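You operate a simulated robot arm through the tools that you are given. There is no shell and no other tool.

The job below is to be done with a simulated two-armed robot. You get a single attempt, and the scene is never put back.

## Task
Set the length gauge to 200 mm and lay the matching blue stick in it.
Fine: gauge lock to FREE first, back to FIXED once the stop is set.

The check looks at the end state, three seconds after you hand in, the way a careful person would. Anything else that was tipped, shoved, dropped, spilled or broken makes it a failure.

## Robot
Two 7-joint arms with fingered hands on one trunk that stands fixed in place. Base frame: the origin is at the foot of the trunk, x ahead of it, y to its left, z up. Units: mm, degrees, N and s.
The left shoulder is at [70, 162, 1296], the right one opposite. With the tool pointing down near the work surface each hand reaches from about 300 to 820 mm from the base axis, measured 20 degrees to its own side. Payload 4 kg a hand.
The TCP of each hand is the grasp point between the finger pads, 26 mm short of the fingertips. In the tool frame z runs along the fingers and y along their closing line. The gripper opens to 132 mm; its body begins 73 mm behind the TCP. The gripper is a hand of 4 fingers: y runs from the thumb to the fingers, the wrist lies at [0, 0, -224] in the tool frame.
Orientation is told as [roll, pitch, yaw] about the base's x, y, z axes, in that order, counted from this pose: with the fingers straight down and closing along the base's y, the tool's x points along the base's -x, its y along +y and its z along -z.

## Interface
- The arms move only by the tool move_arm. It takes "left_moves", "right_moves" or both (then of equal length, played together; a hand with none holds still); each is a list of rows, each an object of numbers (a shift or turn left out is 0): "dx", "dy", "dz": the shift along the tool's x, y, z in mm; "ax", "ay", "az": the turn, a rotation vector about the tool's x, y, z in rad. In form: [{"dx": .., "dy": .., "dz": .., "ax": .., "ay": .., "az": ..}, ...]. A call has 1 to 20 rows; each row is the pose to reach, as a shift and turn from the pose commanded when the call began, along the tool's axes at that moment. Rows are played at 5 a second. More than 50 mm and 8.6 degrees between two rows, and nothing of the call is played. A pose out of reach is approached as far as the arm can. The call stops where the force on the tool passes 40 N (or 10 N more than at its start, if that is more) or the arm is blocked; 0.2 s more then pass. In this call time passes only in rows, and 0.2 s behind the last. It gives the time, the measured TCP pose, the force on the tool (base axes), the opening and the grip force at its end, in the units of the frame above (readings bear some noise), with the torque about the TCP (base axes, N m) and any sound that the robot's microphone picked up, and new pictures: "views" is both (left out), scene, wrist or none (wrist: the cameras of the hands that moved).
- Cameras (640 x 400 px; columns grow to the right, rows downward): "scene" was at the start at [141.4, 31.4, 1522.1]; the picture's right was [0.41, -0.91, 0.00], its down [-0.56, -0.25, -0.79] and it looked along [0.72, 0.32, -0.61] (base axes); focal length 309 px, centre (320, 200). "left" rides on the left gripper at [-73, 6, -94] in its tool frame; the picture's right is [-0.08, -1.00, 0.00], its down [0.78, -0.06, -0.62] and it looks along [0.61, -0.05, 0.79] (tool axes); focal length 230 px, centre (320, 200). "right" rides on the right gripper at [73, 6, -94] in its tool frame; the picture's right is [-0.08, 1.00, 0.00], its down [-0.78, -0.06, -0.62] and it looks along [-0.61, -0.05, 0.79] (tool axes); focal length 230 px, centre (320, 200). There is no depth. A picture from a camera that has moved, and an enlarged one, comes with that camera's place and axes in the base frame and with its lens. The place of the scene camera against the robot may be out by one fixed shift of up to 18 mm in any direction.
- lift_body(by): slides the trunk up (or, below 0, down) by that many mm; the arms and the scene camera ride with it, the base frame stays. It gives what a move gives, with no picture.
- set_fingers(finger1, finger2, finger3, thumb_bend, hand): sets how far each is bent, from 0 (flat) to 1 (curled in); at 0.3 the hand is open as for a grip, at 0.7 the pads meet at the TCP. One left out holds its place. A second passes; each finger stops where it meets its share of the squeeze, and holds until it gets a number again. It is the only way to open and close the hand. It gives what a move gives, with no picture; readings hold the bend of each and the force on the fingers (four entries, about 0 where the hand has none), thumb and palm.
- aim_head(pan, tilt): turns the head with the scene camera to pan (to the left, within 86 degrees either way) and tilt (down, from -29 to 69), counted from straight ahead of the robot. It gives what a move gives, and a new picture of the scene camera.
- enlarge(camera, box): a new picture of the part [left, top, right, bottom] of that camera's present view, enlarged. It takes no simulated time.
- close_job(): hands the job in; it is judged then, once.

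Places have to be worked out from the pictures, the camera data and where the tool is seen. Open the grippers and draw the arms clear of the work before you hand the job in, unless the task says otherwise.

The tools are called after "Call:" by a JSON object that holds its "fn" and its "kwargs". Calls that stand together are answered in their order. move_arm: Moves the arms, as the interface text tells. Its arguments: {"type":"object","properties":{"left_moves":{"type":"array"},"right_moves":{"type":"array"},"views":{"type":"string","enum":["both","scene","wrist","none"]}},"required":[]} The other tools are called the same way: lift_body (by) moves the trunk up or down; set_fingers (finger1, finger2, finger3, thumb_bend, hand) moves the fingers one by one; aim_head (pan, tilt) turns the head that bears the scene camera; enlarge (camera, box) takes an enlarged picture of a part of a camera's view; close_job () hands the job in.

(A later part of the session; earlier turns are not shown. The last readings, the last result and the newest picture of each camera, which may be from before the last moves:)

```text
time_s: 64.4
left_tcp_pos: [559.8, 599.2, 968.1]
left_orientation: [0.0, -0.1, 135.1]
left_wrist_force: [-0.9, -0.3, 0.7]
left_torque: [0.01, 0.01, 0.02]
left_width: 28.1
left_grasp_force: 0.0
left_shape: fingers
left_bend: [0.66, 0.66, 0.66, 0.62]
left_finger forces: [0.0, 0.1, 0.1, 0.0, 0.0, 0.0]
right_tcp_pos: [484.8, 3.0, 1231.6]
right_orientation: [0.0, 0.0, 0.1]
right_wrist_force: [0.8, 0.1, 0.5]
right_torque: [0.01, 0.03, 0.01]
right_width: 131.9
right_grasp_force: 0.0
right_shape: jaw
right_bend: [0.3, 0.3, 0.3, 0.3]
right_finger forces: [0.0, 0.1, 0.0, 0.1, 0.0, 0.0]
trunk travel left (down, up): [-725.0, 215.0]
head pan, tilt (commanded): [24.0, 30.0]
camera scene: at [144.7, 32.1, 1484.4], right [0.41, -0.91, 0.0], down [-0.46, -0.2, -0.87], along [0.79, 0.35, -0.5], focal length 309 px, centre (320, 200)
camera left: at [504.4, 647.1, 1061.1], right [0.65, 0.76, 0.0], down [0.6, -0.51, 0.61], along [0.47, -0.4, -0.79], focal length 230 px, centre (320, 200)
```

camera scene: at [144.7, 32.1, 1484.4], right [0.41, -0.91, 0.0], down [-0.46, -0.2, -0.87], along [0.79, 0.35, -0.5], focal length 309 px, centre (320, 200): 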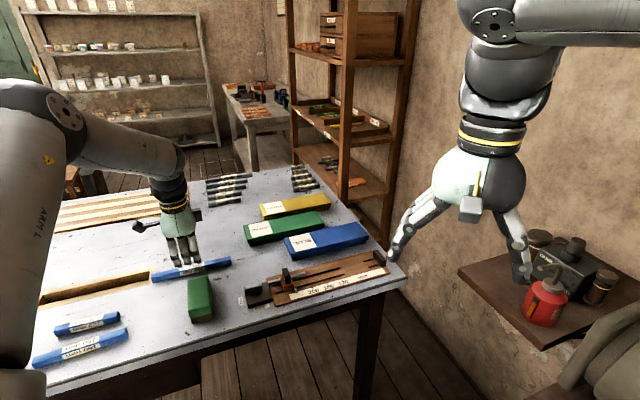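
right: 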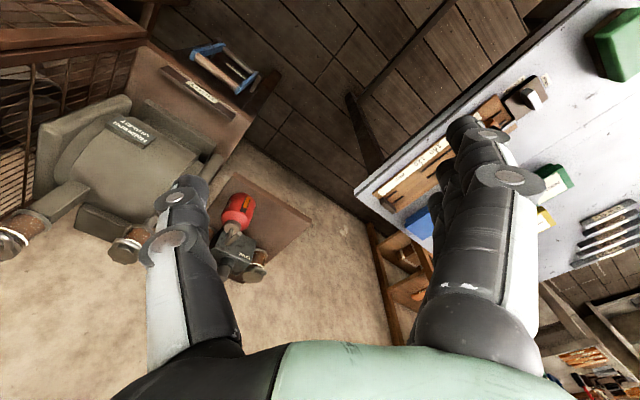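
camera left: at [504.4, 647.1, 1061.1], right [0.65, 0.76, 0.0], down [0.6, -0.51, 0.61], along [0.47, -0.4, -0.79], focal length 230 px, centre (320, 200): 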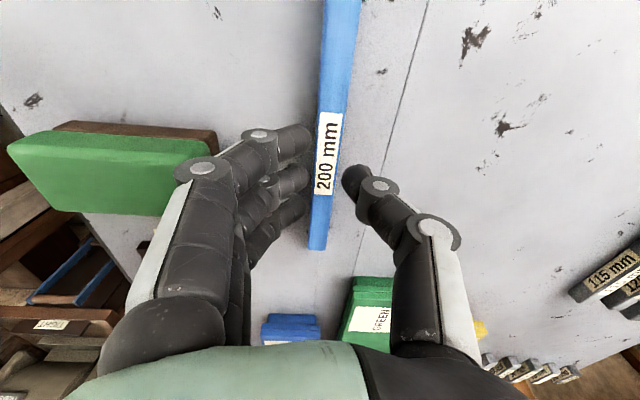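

The stick is resting on the table. Before regrasping, I'll test the leaned posture empty: lift, lean 22° toward the fixed stop, and see whether the gauge position (681, 273) is then reachable.

Call:
{"fn": "move_arm", "kwargs": {"left_moves": [{"dz": -30}, {"dz": -60}, {"dz": -60, "ay": 0.128}, {"dz": -60, "ay": 0.256}, {"dz": -60, "ay": 0.384}], "views": "none"}}

Call:
{"fn": "move_arm", "kwargs": {"left_moves": [{"dx": 29, "dy": 14.5, "dz": 12.6}, {"dx": 58, "dy": 29, "dz": 25.2}, {"dx": 87, "dy": 43.6, "dz": 37.8}, {"dx": 116, "dy": 58, "dz": 50.4}, {"dx": 145, "dy": 72.6, "dz": 63}, {"dx": 174, "dy": 87, "dz": 75.6}, {"dx": 203, "dy": 101.7, "dz": 88.2}, {"dx": 232, "dy": 116, "dz": 100.8}, {"dx": 261, "dy": 130.8, "dz": 113.4}, {"dx": 290, "dy": 145.3, "dz": 126}], "views": "both"}}

```text
time_s: 65.6
left_tcp_pos: [559.5, 599.2, 1027.9]
left_orientation: [-0.1, 22.0, 134.9]
left_wrist_force: [0.1, 0.6, -0.6]
left_torque: [0.02, 0.01, 0.0]
left_width: 27.9
left_grasp_force: 0.0
left_shape: fingers
left_bend: [0.66, 0.66, 0.66, 0.62]
left_finger forces: [0.0, 0.0, 0.0, 0.1, 0.0, 0.0]
right_tcp_pos: [483.6, 4.6, 1230.7]
right_orientation: [0.0, 0.0, 0.0]
right_wrist_force: [0.2, -0.4, -0.8]
right_torque: [0.01, 0.0, -0.01]
right_width: 131.7
right_grasp_force: 0.0
right_shape: jaw
right_bend: [0.3, 0.3, 0.3, 0.3]
right_finger forces: [0.0, 0.0, 0.0, 0.1, 0.0, 0.0]
trunk travel left (down, up): [-725.0, 215.0]
head pan, tilt (commanded): [24.0, 30.0]
```

```text
time_s: 67.8
left_tcp_pos: [681.6, 270.6, 1018.2]
left_orientation: [0.0, 21.7, 135.0]
left_wrist_force: [0.3, 0.5, -0.6]
left_torque: [0.0, -0.02, -0.02]
left_width: 28.4
left_grasp_force: 0.0
left_shape: fingers
left_bend: [0.66, 0.66, 0.66, 0.62]
left_finger forces: [0.1, 0.0, 0.0, 0.0, 0.1, 0.1]
right_tcp_pos: [485.3, 2.0, 1230.1]
right_orientation: [0.0, 0.0, 0.0]
right_wrist_force: [1.1, -0.2, 0.8]
right_torque: [-0.01, 0.0, 0.01]
right_width: 131.7
right_grasp_force: 0.1
right_shape: jaw
right_bend: [0.3, 0.3, 0.3, 0.3]
right_finger forces: [0.0, 0.0, 0.1, 0.0, 0.1, 0.1]
trunk travel left (down, up): [-725.0, 215.0]
head pan, tilt (commanded): [24.0, 30.0]
camera scene: at [146.3, 31.7, 1484.3], right [0.41, -0.91, 0.0], down [-0.46, -0.2, -0.87], along [0.79, 0.35, -0.5], focal length 309 px, centre (320, 200)
camera left: at [605.5, 340.0, 1078.3], right [0.65, 0.76, -0.03], down [0.4, -0.31, 0.86], along [0.64, -0.58, -0.5], focal length 230 px, centre (320, 200)
```

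scene: 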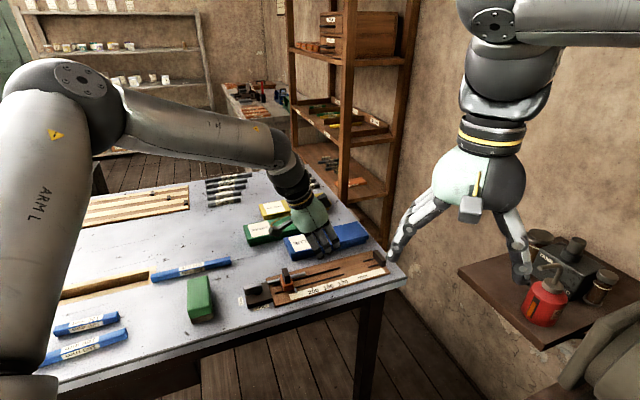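
left: 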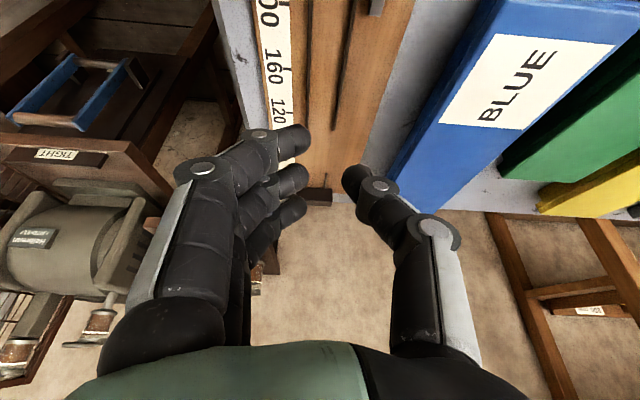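

With the 22° lean the hand reaches (681, 271) without trouble. While here, I'll look closely at the channel, rails and fixed stop through the wrist camera.

Call:
{"fn": "enlarge", "kwargs": {"camera": "left", "box": [220, 0, 460, 215]}}

Call:
{"fn": "enlarge", "kwargs": {"camera": "scene", "box": [240, 240, 400, 320]}}

```text
1.86 times, centred on (340, 108) of left
camera zoom: at [605.5, 340.0, 1078.3], right [0.65, 0.76, -0.03], down [0.4, -0.31, 0.86], along [0.64, -0.58, -0.5], focal length 428 px, centre (283, 372)
```

zoom: 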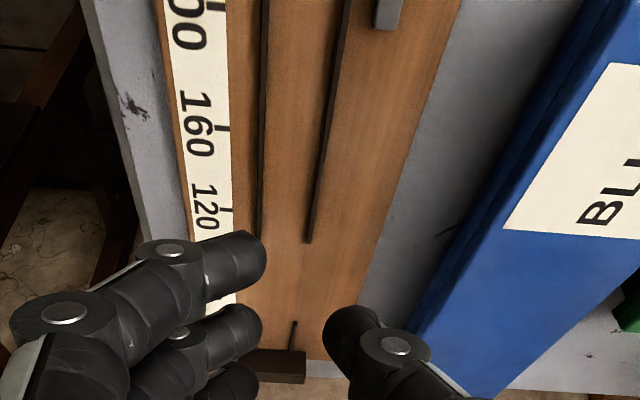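

```text
4.00 times, centred on (320, 280) of scene
camera zoom: at [146.3, 31.7, 1484.3], right [0.41, -0.91, 0.0], down [-0.46, -0.2, -0.87], along [0.79, 0.35, -0.5], focal length 1237 px, centre (320, -120)
```

zoom: 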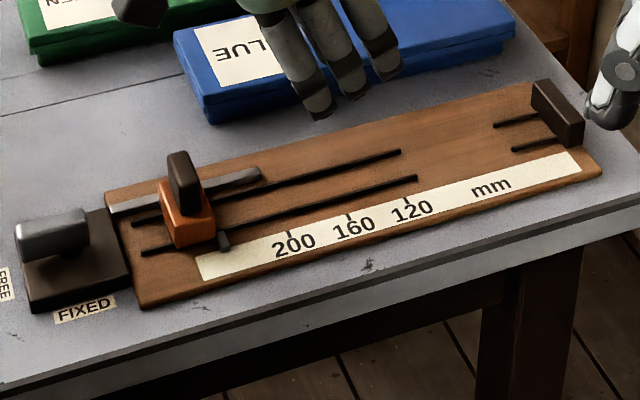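

The view confirms the channel axis lies right under the hand (within 1 mm) and parallel to it. Now back to the stick for a leaned regrasp 30 mm left of its centre, with finger 1 splayed out of the way so it won't foul the rails.

Call:
{"fn": "move_arm", "kwargs": {"left_moves": [{"dx": -29.2, "dy": -13.2, "dz": -11.8}, {"dx": -58.5, "dy": -26.5, "dz": -23.6}, {"dx": -87.7, "dy": -39.7, "dz": -35.5}, {"dx": -117, "dy": -52.9, "dz": -47.3}, {"dx": -146.2, "dy": -66.1, "dz": -59.1}, {"dx": -175.5, "dy": -79.4, "dz": -70.9}, {"dx": -204.7, "dy": -92.6, "dz": -82.7}, {"dx": -234, "dy": -105.8, "dz": -94.5}, {"dx": -263.2, "dy": -119, "dz": -106.4}, {"dx": -292.5, "dy": -132.3, "dz": -118.2}, {"dx": -321.7, "dy": -145.5, "dz": -130}], "views": "none"}}

Call:
{"fn": "set_fingers", "kwargs": {"hand": "left", "finger1": 0.1, "finger2": 0.57, "finger3": 0.57, "thumb_bend": 0.58}}

Call:
{"fn": "enlarge", "kwargs": {"camera": "left", "box": [180, 0, 500, 240]}}

Call:
{"fn": "enlarge", "kwargs": {"camera": "scene", "box": [120, 180, 260, 290]}}

```text
time_s: 70.2
left_tcp_pos: [538.5, 624.9, 1021.3]
left_orientation: [0.1, 21.9, 135.1]
left_wrist_force: [-0.4, -0.4, 0.8]
left_torque: [0.0, -0.01, 0.03]
left_width: 28.2
left_grasp_force: 0.0
left_shape: fingers
left_bend: [0.66, 0.66, 0.66, 0.62]
left_finger forces: [0.1, 0.0, 0.0, 0.1, 0.0, 0.0]
right_tcp_pos: [484.3, 3.0, 1231.1]
right_orientation: [0.0, 0.0, 0.0]
right_wrist_force: [0.6, -0.6, -0.4]
right_torque: [0.01, 0.01, 0.0]
right_width: 131.8
right_grasp_force: 0.1
right_shape: jaw
right_bend: [0.3, 0.3, 0.3, 0.3]
right_finger forces: [0.0, 0.0, 0.0, 0.0, 0.0, 0.1]
trunk travel left (down, up): [-725.0, 215.0]
head pan, tilt (commanded): [24.0, 30.0]
```

```text
time_s: 71.2
left_tcp_pos: [539.0, 622.3, 1024.0]
left_orientation: [0.0, 21.9, 135.1]
left_wrist_force: [-0.1, -0.7, -0.9]
left_torque: [0.0, 0.0, 0.04]
left_width: 112.1
left_grasp_force: 0.1
left_shape: fingers
left_bend: [0.1, 0.56, 0.56, 0.57]
left_finger forces: [0.1, 0.0, 0.1, 0.0, 0.1, 0.0]
right_tcp_pos: [483.9, 3.4, 1230.7]
right_orientation: [0.1, -0.1, 0.0]
right_wrist_force: [-0.5, -0.4, -0.5]
right_torque: [0.01, 0.01, 0.01]
right_width: 131.7
right_grasp_force: 0.0
right_shape: jaw
right_bend: [0.3, 0.3, 0.3, 0.3]
right_finger forces: [0.1, 0.0, 0.0, 0.1, 0.0, 0.0]
trunk travel left (down, up): [-725.0, 215.0]
head pan, tilt (commanded): [24.0, 30.0]
```

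```text
1.67 times, centred on (340, 120) of left
camera zoom: at [462.9, 692.1, 1081.9], right [0.65, 0.76, -0.03], down [0.4, -0.31, 0.86], along [0.64, -0.58, -0.5], focal length 384 px, centre (287, 333)
```

zoom: 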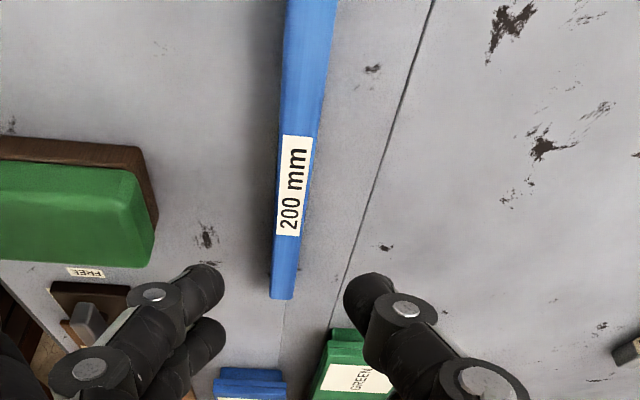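

```text
3.64 times, centred on (190, 235) of scene
camera zoom: at [145.2, 32.9, 1484.3], right [0.41, -0.91, 0.0], down [-0.46, -0.2, -0.87], along [0.79, 0.35, -0.5], focal length 1124 px, centre (793, 73)
```

zoom: 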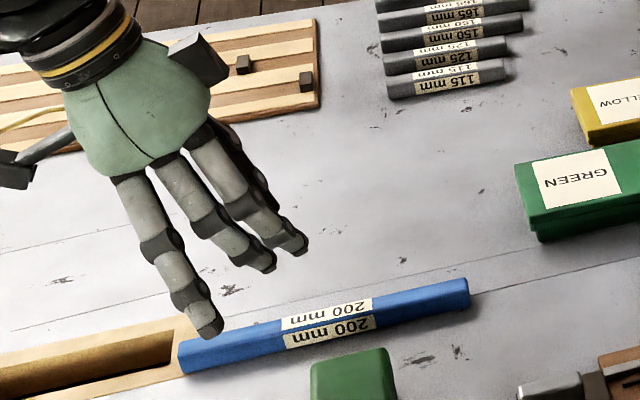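

The stick is exactly where I want it (30 mm ahead, parallel). The green block is near the splayed finger, so I'll curl finger 1 fully in instead and narrow the others, then lower to about 10 mm above grasp height.

Call:
{"fn": "set_fingers", "kwargs": {"hand": "left", "finger1": 1.0, "finger2": 0.62, "finger3": 0.62, "thumb_bend": 0.58}}

Call:
{"fn": "move_arm", "kwargs": {"left_moves": [{"dx": -9.5, "dz": 23.5}, {"dx": -19, "dz": 47}, {"dx": -24, "dz": 59}, {"dx": -28.5, "dz": 70.5}]}}

Call:
{"fn": "enlarge", "kwargs": {"camera": "left", "box": [180, 40, 500, 280]}}

Call:
{"fn": "enlarge", "kwargs": {"camera": "scene", "box": [130, 220, 240, 300]}}

```text
time_s: 72.2
left_tcp_pos: [538.7, 622.9, 1022.4]
left_orientation: [0.0, 21.8, 135.0]
left_wrist_force: [0.3, 0.2, -0.3]
left_torque: [0.01, 0.01, -0.02]
left_width: 43.8
left_grasp_force: 0.0
left_shape: fingers
left_bend: [1.0, 0.62, 0.62, 0.57]
left_finger forces: [0.0, 0.1, 0.1, 0.0, 0.0, 0.1]
right_tcp_pos: [484.5, 3.1, 1230.9]
right_orientation: [0.0, 0.0, 0.0]
right_wrist_force: [-0.1, 0.6, -0.1]
right_torque: [-0.03, 0.03, 0.0]
right_width: 131.5
right_grasp_force: 0.1
right_shape: jaw
right_bend: [0.3, 0.3, 0.3, 0.3]
right_finger forces: [0.0, 0.0, 0.1, 0.0, 0.0, 0.0]
trunk travel left (down, up): [-725.0, 215.0]
head pan, tilt (commanded): [24.0, 30.0]
```

```text
time_s: 73.2
left_tcp_pos: [539.2, 621.9, 944.4]
left_orientation: [0.0, 21.9, 135.0]
left_wrist_force: [0.3, 0.4, 0.3]
left_torque: [-0.02, 0.02, 0.0]
left_width: 43.7
left_grasp_force: 0.0
left_shape: fingers
left_bend: [1.0, 0.62, 0.62, 0.57]
left_finger forces: [0.1, 0.0, 0.1, 0.0, 0.1, 0.0]
right_tcp_pos: [483.7, 4.3, 1230.2]
right_orientation: [0.0, 0.0, 0.0]
right_wrist_force: [0.9, 0.5, -0.5]
right_torque: [0.03, -0.01, 0.02]
right_width: 131.9
right_grasp_force: 0.2
right_shape: jaw
right_bend: [0.3, 0.3, 0.3, 0.3]
right_finger forces: [0.1, 0.0, 0.0, 0.0, 0.0, 0.1]
trunk travel left (down, up): [-725.0, 215.0]
head pan, tilt (commanded): [24.0, 30.0]
camera scene: at [145.6, 33.3, 1484.3], right [0.41, -0.91, 0.0], down [-0.46, -0.2, -0.87], along [0.79, 0.35, -0.5], focal length 309 px, centre (320, 200)
camera left: at [462.4, 690.0, 1003.2], right [0.65, 0.76, -0.03], down [0.4, -0.31, 0.86], along [0.64, -0.58, -0.5], focal length 230 px, centre (320, 200)
```

scene: 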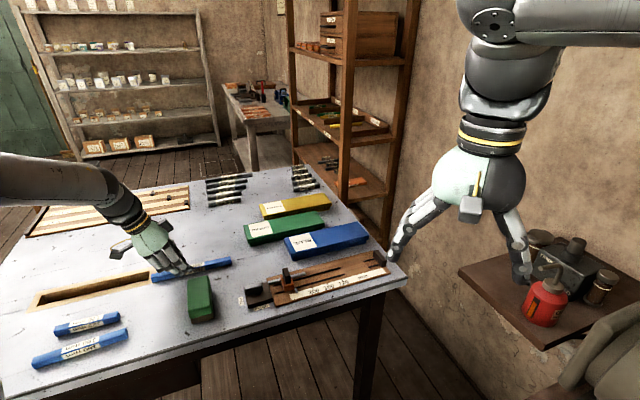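
left: 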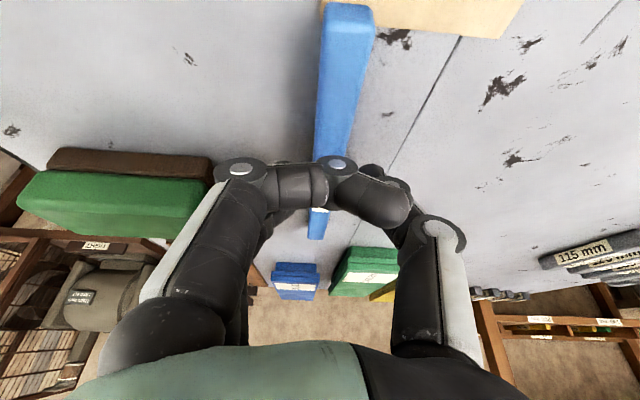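

```text
1.67 times, centred on (340, 160) of left
camera zoom: at [462.4, 690.0, 1003.2], right [0.65, 0.76, -0.03], down [0.4, -0.31, 0.86], along [0.64, -0.58, -0.5], focal length 384 px, centre (287, 267)
```

zoom: 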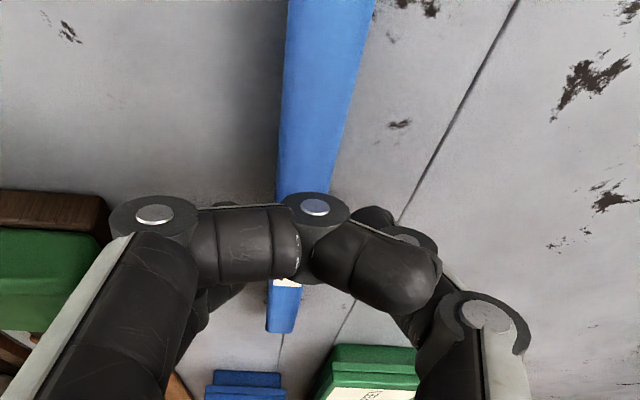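

```text
5.00 times, centred on (185, 260) of scene
camera zoom: at [145.6, 33.3, 1484.3], right [0.41, -0.91, 0.0], down [-0.46, -0.2, -0.87], along [0.79, 0.35, -0.5], focal length 1546 px, centre (995, -100)
```

zoom: 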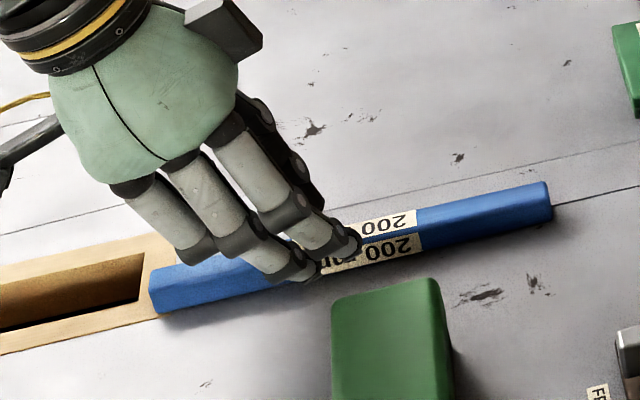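

The hand straddles the stick; finger 1 is curled clear above it. I'll lower the last 9 mm and check force before closing.

Call:
{"fn": "move_arm", "kwargs": {"left_moves": [{"dx": -1.7, "dz": 4.2}, {"dx": -3.4, "dz": 8.3}], "views": "none"}}

Call:
{"fn": "enlarge", "kwargs": {"camera": "scene", "box": [140, 230, 240, 290]}}

```text
time_s: 73.8
left_tcp_pos: [539.3, 623.4, 934.2]
left_orientation: [0.0, 22.0, 135.0]
left_wrist_force: [0.5, -0.2, 0.9]
left_torque: [-0.01, -0.03, 0.01]
left_width: 43.7
left_grasp_force: 0.1
left_shape: fingers
left_bend: [1.0, 0.62, 0.62, 0.57]
left_finger forces: [0.1, 0.0, 0.1, 0.1, 0.0, 0.0]
right_tcp_pos: [484.1, 4.2, 1231.0]
right_orientation: [0.0, -0.1, 0.0]
right_wrist_force: [0.0, -0.2, 0.5]
right_torque: [-0.01, 0.02, -0.01]
right_width: 131.7
right_grasp_force: 0.0
right_shape: jaw
right_bend: [0.3, 0.3, 0.3, 0.3]
right_finger forces: [0.0, 0.0, 0.1, 0.1, 0.0, 0.0]
trunk travel left (down, up): [-725.0, 215.0]
head pan, tilt (commanded): [24.0, 30.0]
```

```text
6.40 times, centred on (190, 260) of scene
camera zoom: at [145.6, 33.3, 1484.3], right [0.41, -0.91, 0.0], down [-0.46, -0.2, -0.87], along [0.79, 0.35, -0.5], focal length 1979 px, centre (1152, -184)
```

zoom: 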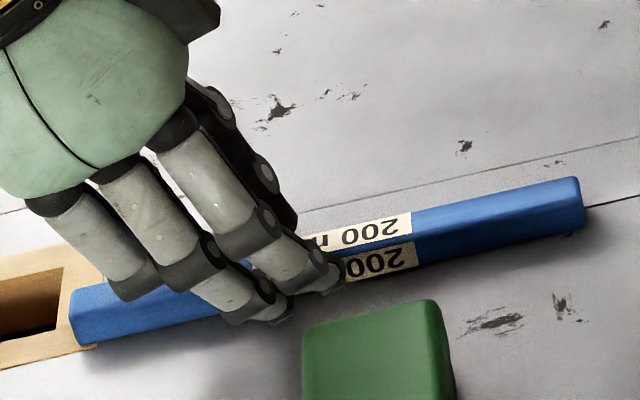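

No contact. Closing thumb, finger 2 and finger 3 on the stick.

Call:
{"fn": "set_fingers", "kwargs": {"hand": "left", "finger2": 0.75, "finger3": 0.75, "thumb_bend": 0.74}}

Call:
{"fn": "enlarge", "kwargs": {"camera": "scene", "box": [140, 230, 240, 290]}}

Call:
{"fn": "enlarge", "kwargs": {"camera": "left", "box": [180, 0, 500, 240]}}

```text
time_s: 74.8
left_tcp_pos: [538.0, 621.2, 934.6]
left_orientation: [0.0, 21.8, 135.0]
left_wrist_force: [0.1, -0.5, -0.7]
left_torque: [0.01, -0.03, 0.03]
left_width: 39.8
left_grasp_force: 12.9
left_shape: fingers
left_bend: [1.0, 0.71, 0.73, 0.68]
left_finger forces: [0.0, 7.9, 5.0, 0.0, 12.9, 0.0]
right_tcp_pos: [483.6, 2.8, 1231.3]
right_orientation: [0.0, 0.1, 0.0]
right_wrist_force: [-0.1, -0.2, 0.5]
right_torque: [-0.01, 0.02, -0.02]
right_width: 131.9
right_grasp_force: 0.0
right_shape: jaw
right_bend: [0.3, 0.3, 0.3, 0.3]
right_finger forces: [0.0, 0.0, 0.1, 0.0, 0.0, 0.1]
trunk travel left (down, up): [-725.0, 215.0]
head pan, tilt (commanded): [24.0, 30.0]
```

```text
6.40 times, centred on (190, 260) of scene
camera zoom: at [145.3, 33.0, 1484.3], right [0.41, -0.91, 0.0], down [-0.46, -0.2, -0.87], along [0.79, 0.35, -0.5], focal length 1979 px, centre (1152, -184)
```

zoom: 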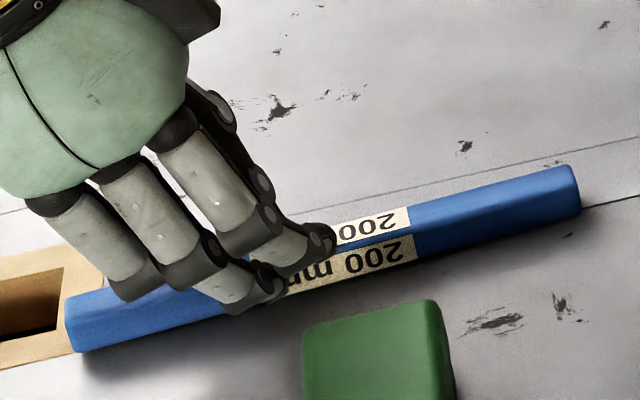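

```text
1.67 times, centred on (340, 120) of left
camera zoom: at [462.6, 690.4, 994.1], right [0.65, 0.76, -0.03], down [0.4, -0.31, 0.86], along [0.64, -0.58, -0.5], focal length 384 px, centre (287, 333)
```

zoom: 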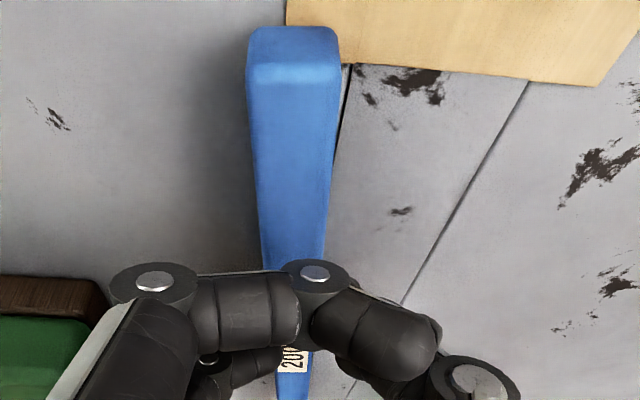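

The grip is firm (13 N), though the stick yawed about 4° in the hand, which I can compensate. I'll lift it and look again.

Call:
{"fn": "move_arm", "kwargs": {"left_moves": [{"dx": 3.7, "dz": -9.3}, {"dx": 11.2, "dz": -27.8}, {"dx": 22.5, "dz": -55.6}, {"dx": 34, "dz": -83.4}]}}

Call:
{"fn": "enlarge", "kwargs": {"camera": "scene", "box": [130, 180, 250, 270]}}

Call:
{"fn": "enlarge", "kwargs": {"camera": "left", "box": [180, 0, 500, 280]}}

```text
time_s: 75.8
left_tcp_pos: [538.3, 619.8, 1026.3]
left_orientation: [0.0, 21.9, 135.0]
left_wrist_force: [-0.4, -0.7, 0.8]
left_torque: [-0.01, 0.0, 0.0]
left_width: 39.8
left_grasp_force: 13.1
left_shape: fingers
left_bend: [1.0, 0.71, 0.73, 0.68]
left_finger forces: [0.0, 8.1, 4.7, 0.0, 12.8, 0.0]
right_tcp_pos: [483.1, 2.5, 1231.0]
right_orientation: [0.1, 0.0, -0.1]
right_wrist_force: [-0.6, -0.1, 0.6]
right_torque: [0.02, -0.03, 0.02]
right_width: 131.6
right_grasp_force: 0.1
right_shape: jaw
right_bend: [0.3, 0.3, 0.3, 0.3]
right_finger forces: [0.1, 0.0, 0.1, 0.0, 0.1, 0.0]
trunk travel left (down, up): [-725.0, 215.0]
head pan, tilt (commanded): [24.0, 30.0]
camera scene: at [144.7, 31.9, 1484.4], right [0.41, -0.91, 0.0], down [-0.46, -0.2, -0.87], along [0.79, 0.35, -0.5], focal length 309 px, centre (320, 200)
camera left: at [461.3, 689.7, 1085.3], right [0.65, 0.76, -0.03], down [0.4, -0.31, 0.86], along [0.64, -0.58, -0.5], focal length 230 px, centre (320, 200)
```

scene: 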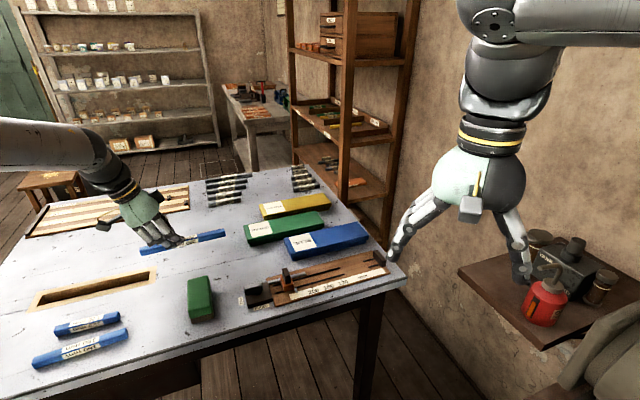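
left: 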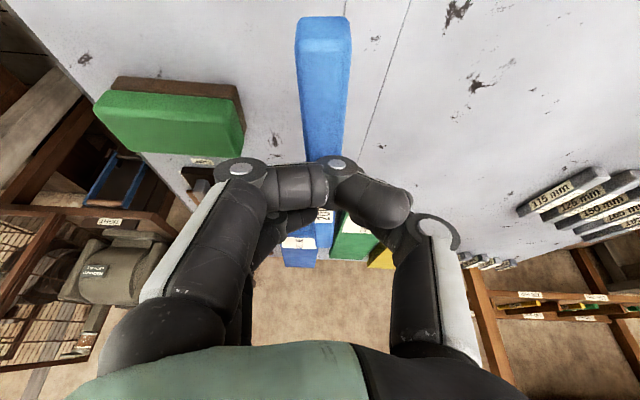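

```text
4.44 times, centred on (190, 225) of scene
camera zoom: at [144.7, 31.9, 1484.4], right [0.41, -0.91, 0.0], down [-0.46, -0.2, -0.87], along [0.79, 0.35, -0.5], focal length 1374 px, centre (898, 89)
```

zoom: 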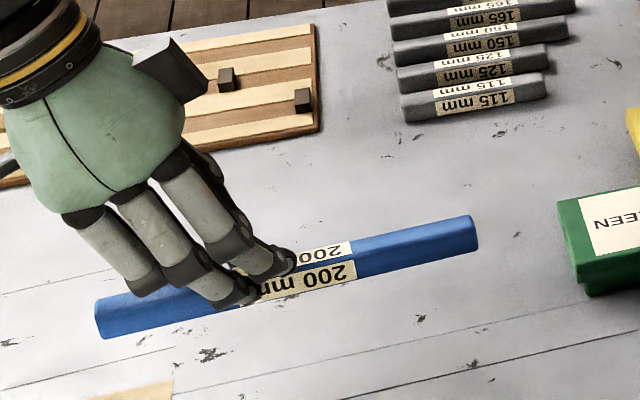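

```text
1.43 times, centred on (340, 140) of left
camera zoom: at [461.3, 689.7, 1085.3], right [0.65, 0.76, -0.03], down [0.4, -0.31, 0.86], along [0.64, -0.58, -0.5], focal length 329 px, centre (291, 286)
```

zoom: 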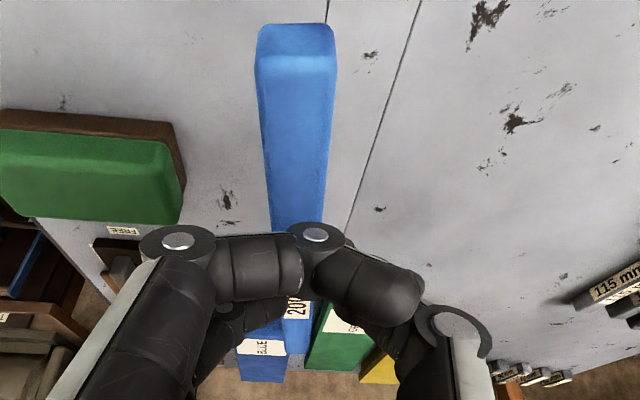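

The stick is held level, about 32 mm ahead of the TCP and yawed about 4°. I'll carry it to the gauge at z ≈ 1020, turning the hand −4° about the vertical to make the stick parallel to the channel.

Call:
{"fn": "move_arm", "kwargs": {"left_moves": [{"dx": 28.8, "dy": 13.2, "dz": 12.3, "ax": -0.0024, "az": 0.0059}, {"dx": 57.6, "dy": 26.4, "dz": 24.6, "ax": -0.0048, "az": 0.0118}, {"dx": 86.5, "dy": 39.6, "dz": 36.8, "ax": -0.0071, "az": 0.0176}, {"dx": 115.3, "dy": 52.8, "dz": 49.1, "ax": -0.0095, "az": 0.0235}, {"dx": 144.1, "dy": 66, "dz": 61.4, "ax": -0.0119, "az": 0.0294}, {"dx": 172.9, "dy": 79.3, "dz": 73.7, "ax": -0.0143, "az": 0.0353}, {"dx": 201.7, "dy": 92.5, "dz": 86, "ax": -0.0167, "az": 0.0412}, {"dx": 230.5, "dy": 105.7, "dz": 98.3, "ax": -0.019, "az": 0.047}, {"dx": 259.4, "dy": 118.9, "dz": 110.5, "ax": -0.0214, "az": 0.0529}, {"dx": 288.2, "dy": 132.1, "dz": 122.8, "ax": -0.0238, "az": 0.0588}, {"dx": 317, "dy": 145.3, "dz": 135.1, "ax": -0.0262, "az": 0.0647}]}}

Call:
{"fn": "enlarge", "kwargs": {"camera": "left", "box": [180, 0, 500, 280]}}

Call:
{"fn": "enlarge", "kwargs": {"camera": "scene", "box": [240, 210, 400, 320]}}

```text
time_s: 78.2
left_tcp_pos: [678.8, 279.1, 1017.9]
left_orientation: [0.0, 21.9, 131.0]
left_wrist_force: [0.0, 0.2, -1.8]
left_torque: [0.0, 0.02, 0.01]
left_width: 40.0
left_grasp_force: 12.6
left_shape: fingers
left_bend: [1.0, 0.71, 0.73, 0.68]
left_finger forces: [0.0, 8.2, 4.4, 0.0, 12.5, 0.1]
right_tcp_pos: [485.2, 1.8, 1230.6]
right_orientation: [0.1, -0.1, 0.1]
right_wrist_force: [0.7, -0.6, -0.7]
right_torque: [0.01, 0.03, 0.0]
right_width: 132.0
right_grasp_force: 0.0
right_shape: jaw
right_bend: [0.3, 0.3, 0.3, 0.3]
right_finger forces: [0.0, 0.0, 0.1, 0.1, 0.1, 0.0]
trunk travel left (down, up): [-725.0, 215.0]
head pan, tilt (commanded): [24.0, 30.0]
camera scene: at [146.2, 31.9, 1484.3], right [0.41, -0.91, 0.0], down [-0.46, -0.2, -0.87], along [0.79, 0.35, -0.5], focal length 309 px, centre (320, 200)
camera left: at [607.7, 352.8, 1077.0], right [0.7, 0.71, -0.03], down [0.37, -0.34, 0.86], along [0.6, -0.62, -0.5], focal length 230 px, centre (320, 200)
```

scene: 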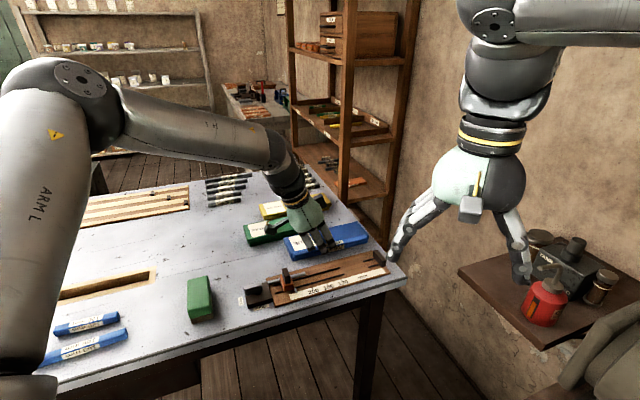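
left: 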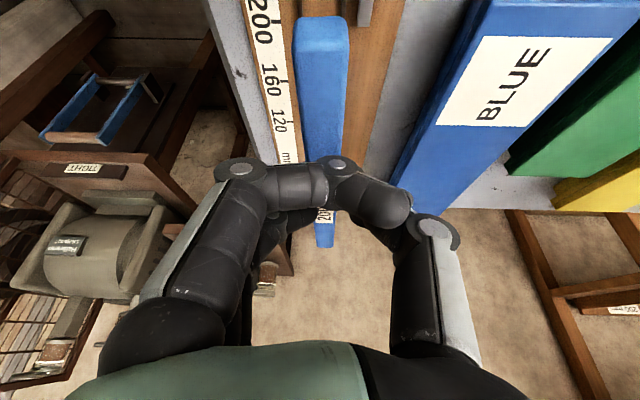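

```text
1.43 times, centred on (340, 140) of left
camera zoom: at [607.7, 352.8, 1077.0], right [0.7, 0.71, -0.03], down [0.37, -0.34, 0.86], along [0.6, -0.62, -0.5], focal length 329 px, centre (291, 286)
```

zoom: 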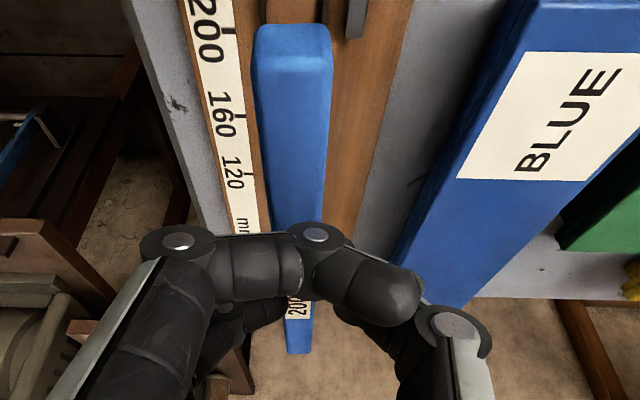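

```text
3.64 times, centred on (320, 265) of scene
camera zoom: at [146.2, 31.9, 1484.3], right [0.41, -0.91, 0.0], down [-0.46, -0.2, -0.87], along [0.79, 0.35, -0.5], focal length 1124 px, centre (320, -36)
```

zoom: 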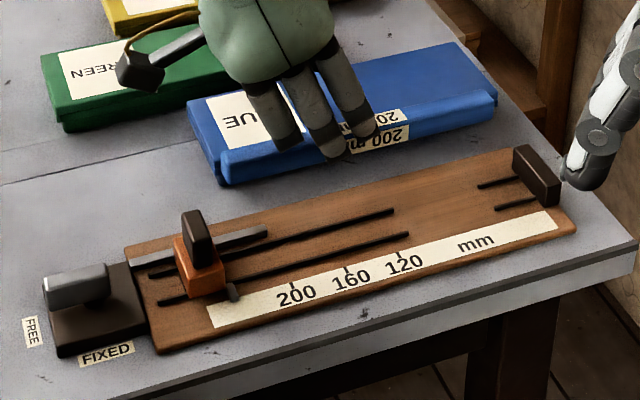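

From the wrist view, the stick is about 6 mm to the far side of the channel and still about 1.4° off parallel. I'll correct both and shift 5 mm toward the fixed stop, then lower with the trunk by 40 mm so the arm posture doesn't change.

Call:
{"fn": "move_arm", "kwargs": {"left_moves": [{"dx": 2.3, "dy": 2.6, "dz": 1, "ax": -0.0045, "az": 0.0113}, {"dx": 4.6, "dy": 5.3, "dz": 1.9, "ax": -0.0091, "az": 0.0226}], "views": "none"}}

Call:
{"fn": "lift_body", "kwargs": {"by": -40}}

Call:
{"fn": "enlarge", "kwargs": {"camera": "left", "box": [200, 0, 440, 180]}}

Call:
{"fn": "enlarge", "kwargs": {"camera": "scene", "box": [240, 190, 400, 300]}}

```text
time_s: 78.8
left_tcp_pos: [679.1, 271.4, 1017.5]
left_orientation: [-0.1, 21.8, 129.6]
left_wrist_force: [-0.7, 0.5, -0.4]
left_torque: [0.04, -0.01, -0.02]
left_width: 39.8
left_grasp_force: 11.8
left_shape: fingers
left_bend: [1.0, 0.71, 0.73, 0.68]
left_finger forces: [0.0, 8.2, 4.3, 0.1, 12.5, 0.0]
right_tcp_pos: [483.9, 2.5, 1230.3]
right_orientation: [0.0, 0.0, 0.0]
right_wrist_force: [0.1, -0.7, 0.1]
right_torque: [-0.06, 0.0, -0.01]
right_width: 131.8
right_grasp_force: 0.0
right_shape: jaw
right_bend: [0.3, 0.3, 0.3, 0.3]
right_finger forces: [0.1, 0.0, 0.1, 0.0, 0.0, 0.1]
trunk travel left (down, up): [-725.0, 215.0]
head pan, tilt (commanded): [24.0, 30.0]
```

```text
time_s: 79.6
left_tcp_pos: [676.3, 271.9, 978.6]
left_orientation: [0.0, 21.9, 129.6]
left_wrist_force: [-0.1, -0.1, 0.6]
left_torque: [0.02, 0.01, 0.01]
left_width: 39.6
left_grasp_force: 12.3
left_shape: fingers
left_bend: [1.0, 0.71, 0.73, 0.68]
left_finger forces: [0.0, 8.2, 4.5, 0.0, 12.5, 0.0]
right_tcp_pos: [484.2, 3.8, 1190.6]
right_orientation: [0.0, -0.1, 0.1]
right_wrist_force: [0.0, -0.1, -0.1]
right_torque: [0.02, 0.01, -0.02]
right_width: 131.5
right_grasp_force: 0.1
right_shape: jaw
right_bend: [0.3, 0.3, 0.3, 0.3]
right_finger forces: [0.0, 0.0, 0.0, 0.0, 0.0, 0.1]
trunk travel left (down, up): [-685.0, 255.0]
head pan, tilt (commanded): [24.0, 30.0]
```

```text
2.22 times, centred on (320, 90) of left
camera zoom: at [608.1, 346.4, 1037.2], right [0.72, 0.69, -0.03], down [0.36, -0.34, 0.86], along [0.59, -0.64, -0.5], focal length 511 px, centre (320, 444)
```

zoom: 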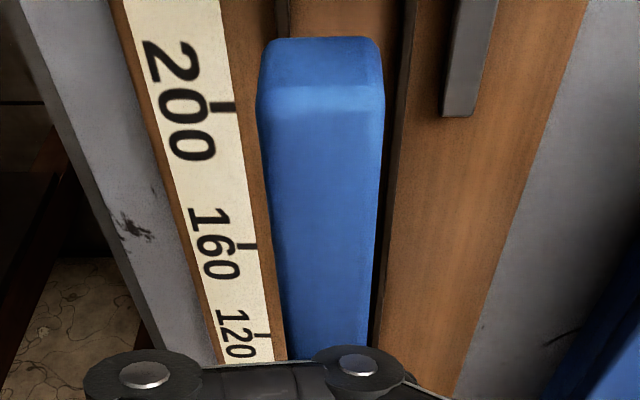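

```text
3.64 times, centred on (320, 245) of scene
camera zoom: at [144.7, 32.7, 1444.4], right [0.41, -0.91, 0.0], down [-0.46, -0.2, -0.87], along [0.79, 0.35, -0.5], focal length 1124 px, centre (320, 36)
```

zoom: 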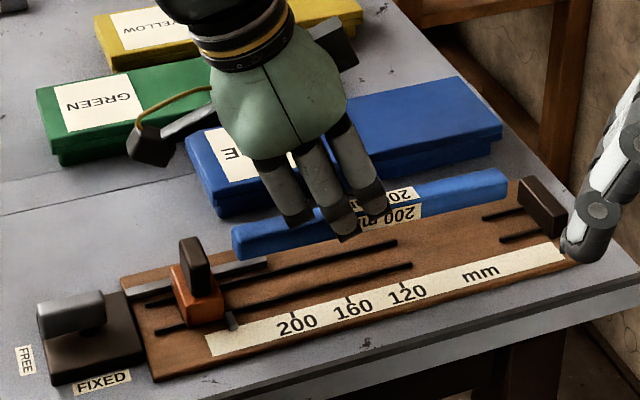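

The view at this height shows the rails clearly: the channel axis and stick are parallel, but the stick is now about 3 mm to the near side. I'll shift 3 mm back, lower the trunk another 20 mm and measure again.

Call:
{"fn": "move_arm", "kwargs": {"left_moves": [{"dy": -1.5}, {"dy": -2.9}], "views": "none"}}

Call:
{"fn": "lift_body", "kwargs": {"by": -20}}

Call:
{"fn": "enlarge", "kwargs": {"camera": "left", "box": [200, 0, 440, 180]}}

Call:
{"fn": "enlarge", "kwargs": {"camera": "scene", "box": [280, 200, 400, 280]}}

```text
time_s: 80.2
left_tcp_pos: [678.7, 271.9, 977.4]
left_orientation: [0.1, 21.9, 129.6]
left_wrist_force: [0.4, 0.5, -0.3]
left_torque: [0.02, 0.0, 0.02]
left_width: 39.6
left_grasp_force: 12.5
left_shape: fingers
left_bend: [1.0, 0.71, 0.73, 0.68]
left_finger forces: [0.0, 8.2, 4.3, 0.1, 12.5, 0.0]
right_tcp_pos: [484.6, 3.6, 1190.0]
right_orientation: [-0.1, 0.0, 0.0]
right_wrist_force: [-0.1, 0.3, -0.8]
right_torque: [-0.02, -0.02, 0.05]
right_width: 132.1
right_grasp_force: 0.2
right_shape: jaw
right_bend: [0.3, 0.3, 0.3, 0.3]
right_finger forces: [0.1, 0.1, 0.1, 0.1, 0.0, 0.0]
trunk travel left (down, up): [-685.0, 255.0]
head pan, tilt (commanded): [24.0, 30.0]
```

```text
time_s: 80.9
left_tcp_pos: [680.2, 272.3, 956.5]
left_orientation: [-0.1, 21.9, 129.7]
left_wrist_force: [0.2, -0.3, -0.3]
left_torque: [-0.04, 0.02, 0.01]
left_width: 39.8
left_grasp_force: 13.0
left_shape: fingers
left_bend: [1.0, 0.71, 0.73, 0.68]
left_finger forces: [0.0, 8.3, 4.2, 0.1, 12.4, 0.1]
right_tcp_pos: [484.2, 3.7, 1170.8]
right_orientation: [-0.1, 0.0, 0.0]
right_wrist_force: [0.1, 0.5, -0.5]
right_torque: [-0.01, -0.02, 0.0]
right_width: 132.0
right_grasp_force: 0.1
right_shape: jaw
right_bend: [0.3, 0.3, 0.3, 0.3]
right_finger forces: [0.0, 0.0, 0.1, 0.1, 0.0, 0.0]
trunk travel left (down, up): [-665.0, 275.0]
head pan, tilt (commanded): [24.0, 30.0]
```

```text
2.22 times, centred on (320, 90) of left
camera zoom: at [610.7, 348.0, 1017.0], right [0.72, 0.69, -0.03], down [0.37, -0.34, 0.86], along [0.59, -0.64, -0.5], focal length 511 px, centre (320, 444)
```

zoom: 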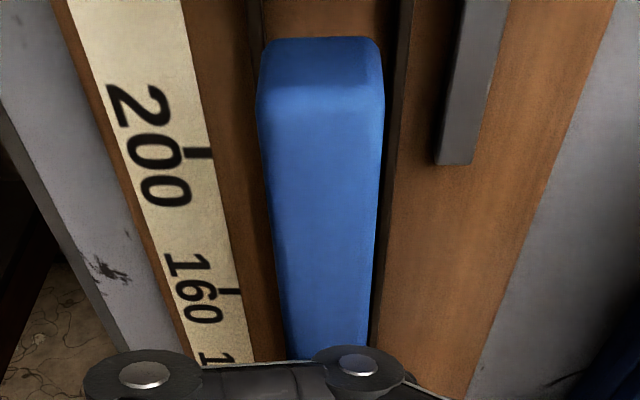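

```text
5.00 times, centred on (340, 240) of scene
camera zoom: at [145.1, 32.8, 1424.3], right [0.41, -0.91, 0.0], down [-0.46, -0.2, -0.87], along [0.79, 0.35, -0.5], focal length 1546 px, centre (220, 0)
```

zoom: 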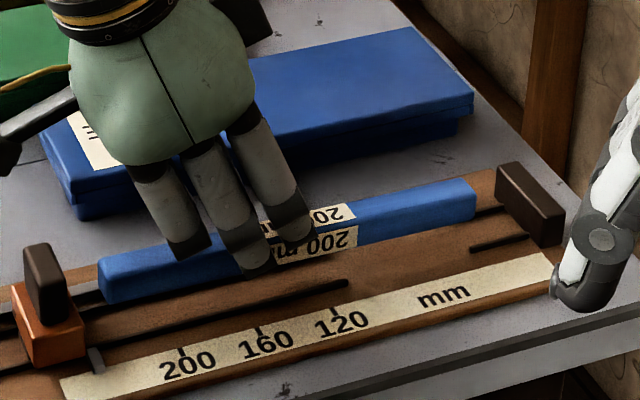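

Now the stick is within about 0.6 mm of the channel axis and parallel. I'll lower the trunk another 9 mm and check again before the last few millimetres.

Call:
{"fn": "lift_body", "kwargs": {"by": -9}}

Call:
{"fn": "enlarge", "kwargs": {"camera": "left", "box": [220, 0, 420, 170]}}

Call:
{"fn": "enlarge", "kwargs": {"camera": "scene", "box": [270, 190, 400, 280]}}

```text
time_s: 81.5
left_tcp_pos: [680.5, 272.1, 947.4]
left_orientation: [0.0, 21.9, 129.6]
left_wrist_force: [0.2, 1.4, -0.7]
left_torque: [0.04, 0.02, -0.04]
left_width: 39.9
left_grasp_force: 13.0
left_shape: fingers
left_bend: [1.0, 0.71, 0.73, 0.68]
left_finger forces: [0.1, 8.1, 4.2, 0.0, 12.6, 0.1]
right_tcp_pos: [484.1, 2.6, 1161.3]
right_orientation: [0.0, 0.1, 0.0]
right_wrist_force: [0.7, -0.1, -0.2]
right_torque: [0.04, -0.04, 0.01]
right_width: 131.9
right_grasp_force: 0.1
right_shape: jaw
right_bend: [0.3, 0.3, 0.3, 0.3]
right_finger forces: [0.1, 0.0, 0.0, 0.0, 0.0, 0.0]
trunk travel left (down, up): [-656.0, 284.0]
head pan, tilt (commanded): [24.0, 30.0]
```

```text
2.35 times, centred on (320, 85) of left
camera zoom: at [610.8, 348.0, 1007.9], right [0.72, 0.69, -0.03], down [0.37, -0.34, 0.86], along [0.59, -0.64, -0.5], focal length 541 px, centre (320, 471)
```

zoom: 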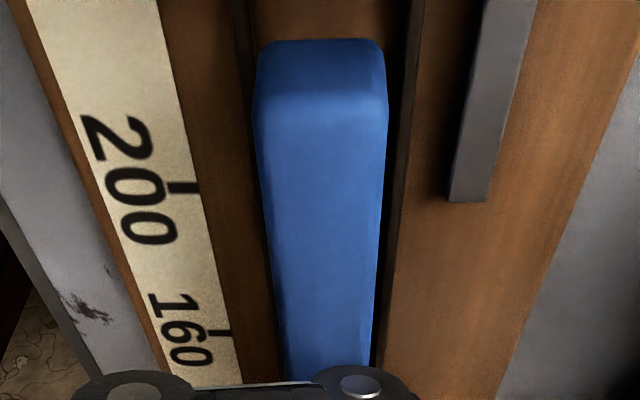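

```text
4.44 times, centred on (335, 235) of scene
camera zoom: at [145.3, 32.8, 1415.3], right [0.41, -0.91, 0.0], down [-0.46, -0.2, -0.87], along [0.79, 0.35, -0.5], focal length 1374 px, centre (253, 44)
```

zoom: 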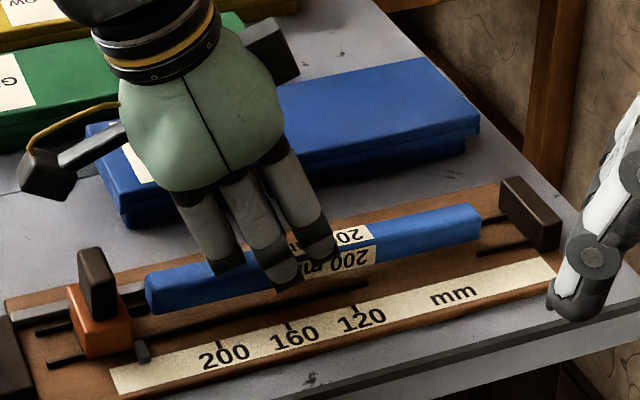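

The stick now sits visually between the two rails, about 0.7 mm to the near side at its left end. I'll trim 0.5 mm and lower 2 mm, watching the force.

Call:
{"fn": "move_arm", "kwargs": {"left_moves": [{"dy": -0.6}], "views": "none"}}

Call:
{"fn": "lift_body", "kwargs": {"by": -2}}

```text
time_s: 81.8
left_tcp_pos: [682.0, 274.1, 948.8]
left_orientation: [0.0, 22.0, 129.6]
left_wrist_force: [-0.1, 0.4, -1.4]
left_torque: [-0.02, -0.01, -0.02]
left_width: 40.3
left_grasp_force: 12.2
left_shape: fingers
left_bend: [1.0, 0.71, 0.73, 0.68]
left_finger forces: [0.0, 8.2, 4.4, 0.0, 12.5, 0.1]
right_tcp_pos: [485.5, 4.8, 1162.0]
right_orientation: [0.1, 0.0, 0.0]
right_wrist_force: [0.2, -0.7, 0.6]
right_torque: [0.02, 0.02, 0.02]
right_width: 131.5
right_grasp_force: 0.0
right_shape: jaw
right_bend: [0.3, 0.3, 0.3, 0.3]
right_finger forces: [0.0, 0.1, 0.0, 0.0, 0.0, 0.0]
trunk travel left (down, up): [-656.0, 284.0]
head pan, tilt (commanded): [24.0, 30.0]
```

```text
time_s: 82.4
left_tcp_pos: [681.4, 272.1, 945.8]
left_orientation: [-0.1, 22.0, 129.6]
left_wrist_force: [-0.5, 0.1, -0.7]
left_torque: [0.0, 0.02, 0.03]
left_width: 39.9
left_grasp_force: 12.3
left_shape: fingers
left_bend: [1.0, 0.71, 0.73, 0.68]
left_finger forces: [0.1, 8.3, 4.2, 0.0, 12.5, 0.0]
right_tcp_pos: [485.5, 3.9, 1158.8]
right_orientation: [0.0, 0.1, 0.0]
right_wrist_force: [0.1, 0.5, -1.1]
right_torque: [-0.01, 0.01, -0.02]
right_width: 131.9
right_grasp_force: 0.1
right_shape: jaw
right_bend: [0.3, 0.3, 0.3, 0.3]
right_finger forces: [0.0, 0.0, 0.1, 0.1, 0.0, 0.0]
trunk travel left (down, up): [-654.0, 286.0]
head pan, tilt (commanded): [24.0, 30.0]
```

No contact yet at z ≈ 946. Another 2 mm down.

Call:
{"fn": "lift_body", "kwargs": {"by": -2}}

Call:
{"fn": "enlarge", "kwargs": {"camera": "scene", "box": [270, 190, 400, 280]}}

Call:
{"fn": "enlarge", "kwargs": {"camera": "left", "box": [220, 0, 420, 170]}}

```text
time_s: 82.9
left_tcp_pos: [680.2, 272.5, 945.4]
left_orientation: [0.0, 21.9, 129.6]
left_wrist_force: [-0.5, 0.0, -0.7]
left_torque: [-0.01, 0.04, -0.03]
left_width: 39.6
left_grasp_force: 12.8
left_shape: fingers
left_bend: [1.0, 0.71, 0.73, 0.68]
left_finger forces: [0.1, 8.3, 4.3, 0.0, 12.5, 0.1]
right_tcp_pos: [484.2, 3.9, 1157.0]
right_orientation: [0.0, -0.1, -0.1]
right_wrist_force: [0.6, -0.5, 0.1]
right_torque: [0.03, 0.01, 0.01]
right_width: 132.0
right_grasp_force: 0.2
right_shape: jaw
right_bend: [0.3, 0.3, 0.3, 0.3]
right_finger forces: [0.1, 0.0, 0.1, 0.1, 0.0, 0.1]
trunk travel left (down, up): [-652.0, 288.0]
head pan, tilt (commanded): [24.0, 30.0]
```

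```text
4.44 times, centred on (335, 235) of scene
camera zoom: at [145.5, 32.9, 1411.3], right [0.41, -0.91, 0.0], down [-0.46, -0.2, -0.87], along [0.79, 0.35, -0.5], focal length 1374 px, centre (253, 44)
```

zoom: 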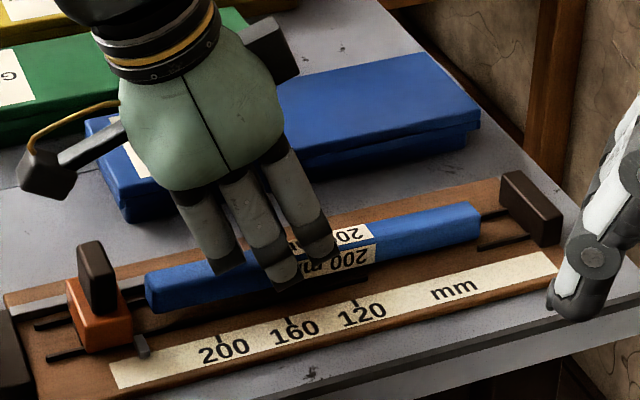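

```text
2.35 times, centred on (320, 85) of left
camera zoom: at [611.7, 348.5, 1003.8], right [0.72, 0.69, -0.03], down [0.37, -0.34, 0.86], along [0.59, -0.64, -0.5], focal length 541 px, centre (320, 471)
```

zoom: 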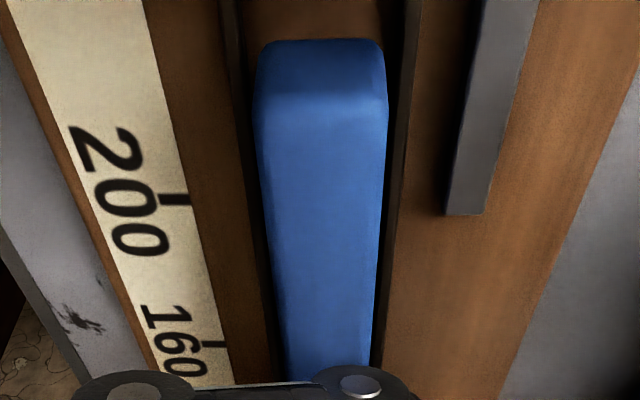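

Gaps to both rails look symmetric now (about 15 px each) and there is still no contact. Another 2 mm down.

Call:
{"fn": "lift_body", "kwargs": {"by": -2}}

```text
time_s: 83.4
left_tcp_pos: [680.9, 272.8, 942.4]
left_orientation: [0.1, 21.8, 129.5]
left_wrist_force: [-0.4, -0.1, -0.2]
left_torque: [0.0, -0.01, 0.0]
left_width: 39.6
left_grasp_force: 12.4
left_shape: fingers
left_bend: [1.0, 0.71, 0.73, 0.68]
left_finger forces: [0.0, 8.2, 4.2, 0.0, 12.5, 0.0]
right_tcp_pos: [484.3, 3.5, 1156.4]
right_orientation: [-0.1, 0.0, -0.1]
right_wrist_force: [0.0, 0.6, 0.6]
right_torque: [-0.02, 0.02, 0.0]
right_width: 131.9
right_grasp_force: 0.1
right_shape: jaw
right_bend: [0.3, 0.3, 0.3, 0.3]
right_finger forces: [0.0, 0.1, 0.0, 0.0, 0.0, 0.1]
trunk travel left (down, up): [-650.0, 290.0]
head pan, tilt (commanded): [24.0, 30.0]
```

Still free at z ≈ 942.5, so I'll go on in 1.5 mm steps.

Call:
{"fn": "lift_body", "kwargs": {"by": -1.5}}

Call:
{"fn": "enlarge", "kwargs": {"camera": "left", "box": [220, 0, 420, 170]}}

```text
time_s: 83.9
left_tcp_pos: [680.9, 273.0, 940.5]
left_orientation: [0.0, 21.9, 129.7]
left_wrist_force: [-0.1, -0.2, 0.0]
left_torque: [0.03, 0.01, 0.01]
left_width: 39.6
left_grasp_force: 12.4
left_shape: fingers
left_bend: [1.0, 0.71, 0.73, 0.68]
left_finger forces: [0.1, 8.1, 4.5, 0.0, 12.6, 0.1]
right_tcp_pos: [485.3, 4.6, 1155.0]
right_orientation: [0.0, 0.0, 0.0]
right_wrist_force: [1.2, -1.7, 0.5]
right_torque: [0.0, -0.03, -0.02]
right_width: 132.0
right_grasp_force: 0.0
right_shape: jaw
right_bend: [0.3, 0.3, 0.3, 0.3]
right_finger forces: [0.0, 0.1, 0.1, 0.1, 0.0, 0.0]
trunk travel left (down, up): [-648.0, 292.0]
head pan, tilt (commanded): [24.0, 30.0]
```

```text
2.35 times, centred on (320, 85) of left
camera zoom: at [611.7, 348.5, 1000.3], right [0.72, 0.69, -0.03], down [0.37, -0.34, 0.86], along [0.59, -0.64, -0.5], focal length 541 px, centre (320, 471)
```

zoom: 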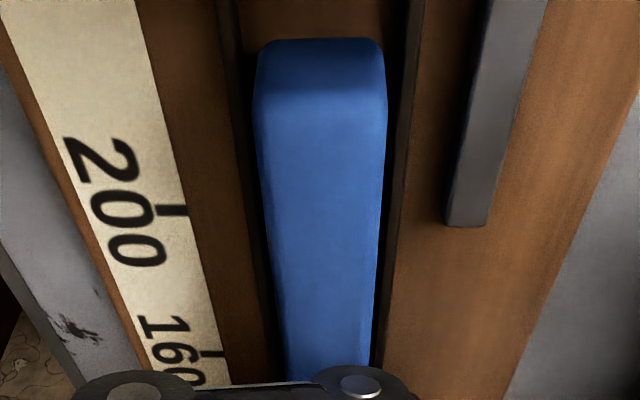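

Nothing yet, the stick is down between the rails. Another 1.5 mm.

Call:
{"fn": "lift_body", "kwargs": {"by": -1.5}}

```text
time_s: 84.4
left_tcp_pos: [681.1, 272.4, 939.6]
left_orientation: [-0.1, 21.9, 129.6]
left_wrist_force: [0.2, -0.2, 0.2]
left_torque: [-0.04, 0.0, -0.02]
left_width: 39.9
left_grasp_force: 12.9
left_shape: fingers
left_bend: [1.0, 0.71, 0.73, 0.68]
left_finger forces: [0.0, 7.8, 4.9, 0.0, 12.8, 0.0]
right_tcp_pos: [484.1, 2.9, 1153.6]
right_orientation: [0.0, 0.0, 0.0]
right_wrist_force: [0.0, -0.1, 0.8]
right_torque: [0.03, 0.0, 0.0]
right_width: 132.1
right_grasp_force: 0.1
right_shape: jaw
right_bend: [0.3, 0.3, 0.3, 0.3]
right_finger forces: [0.1, 0.0, 0.0, 0.0, 0.0, 0.0]
trunk travel left (down, up): [-647.0, 293.0]
head pan, tilt (commanded): [24.0, 30.0]
```

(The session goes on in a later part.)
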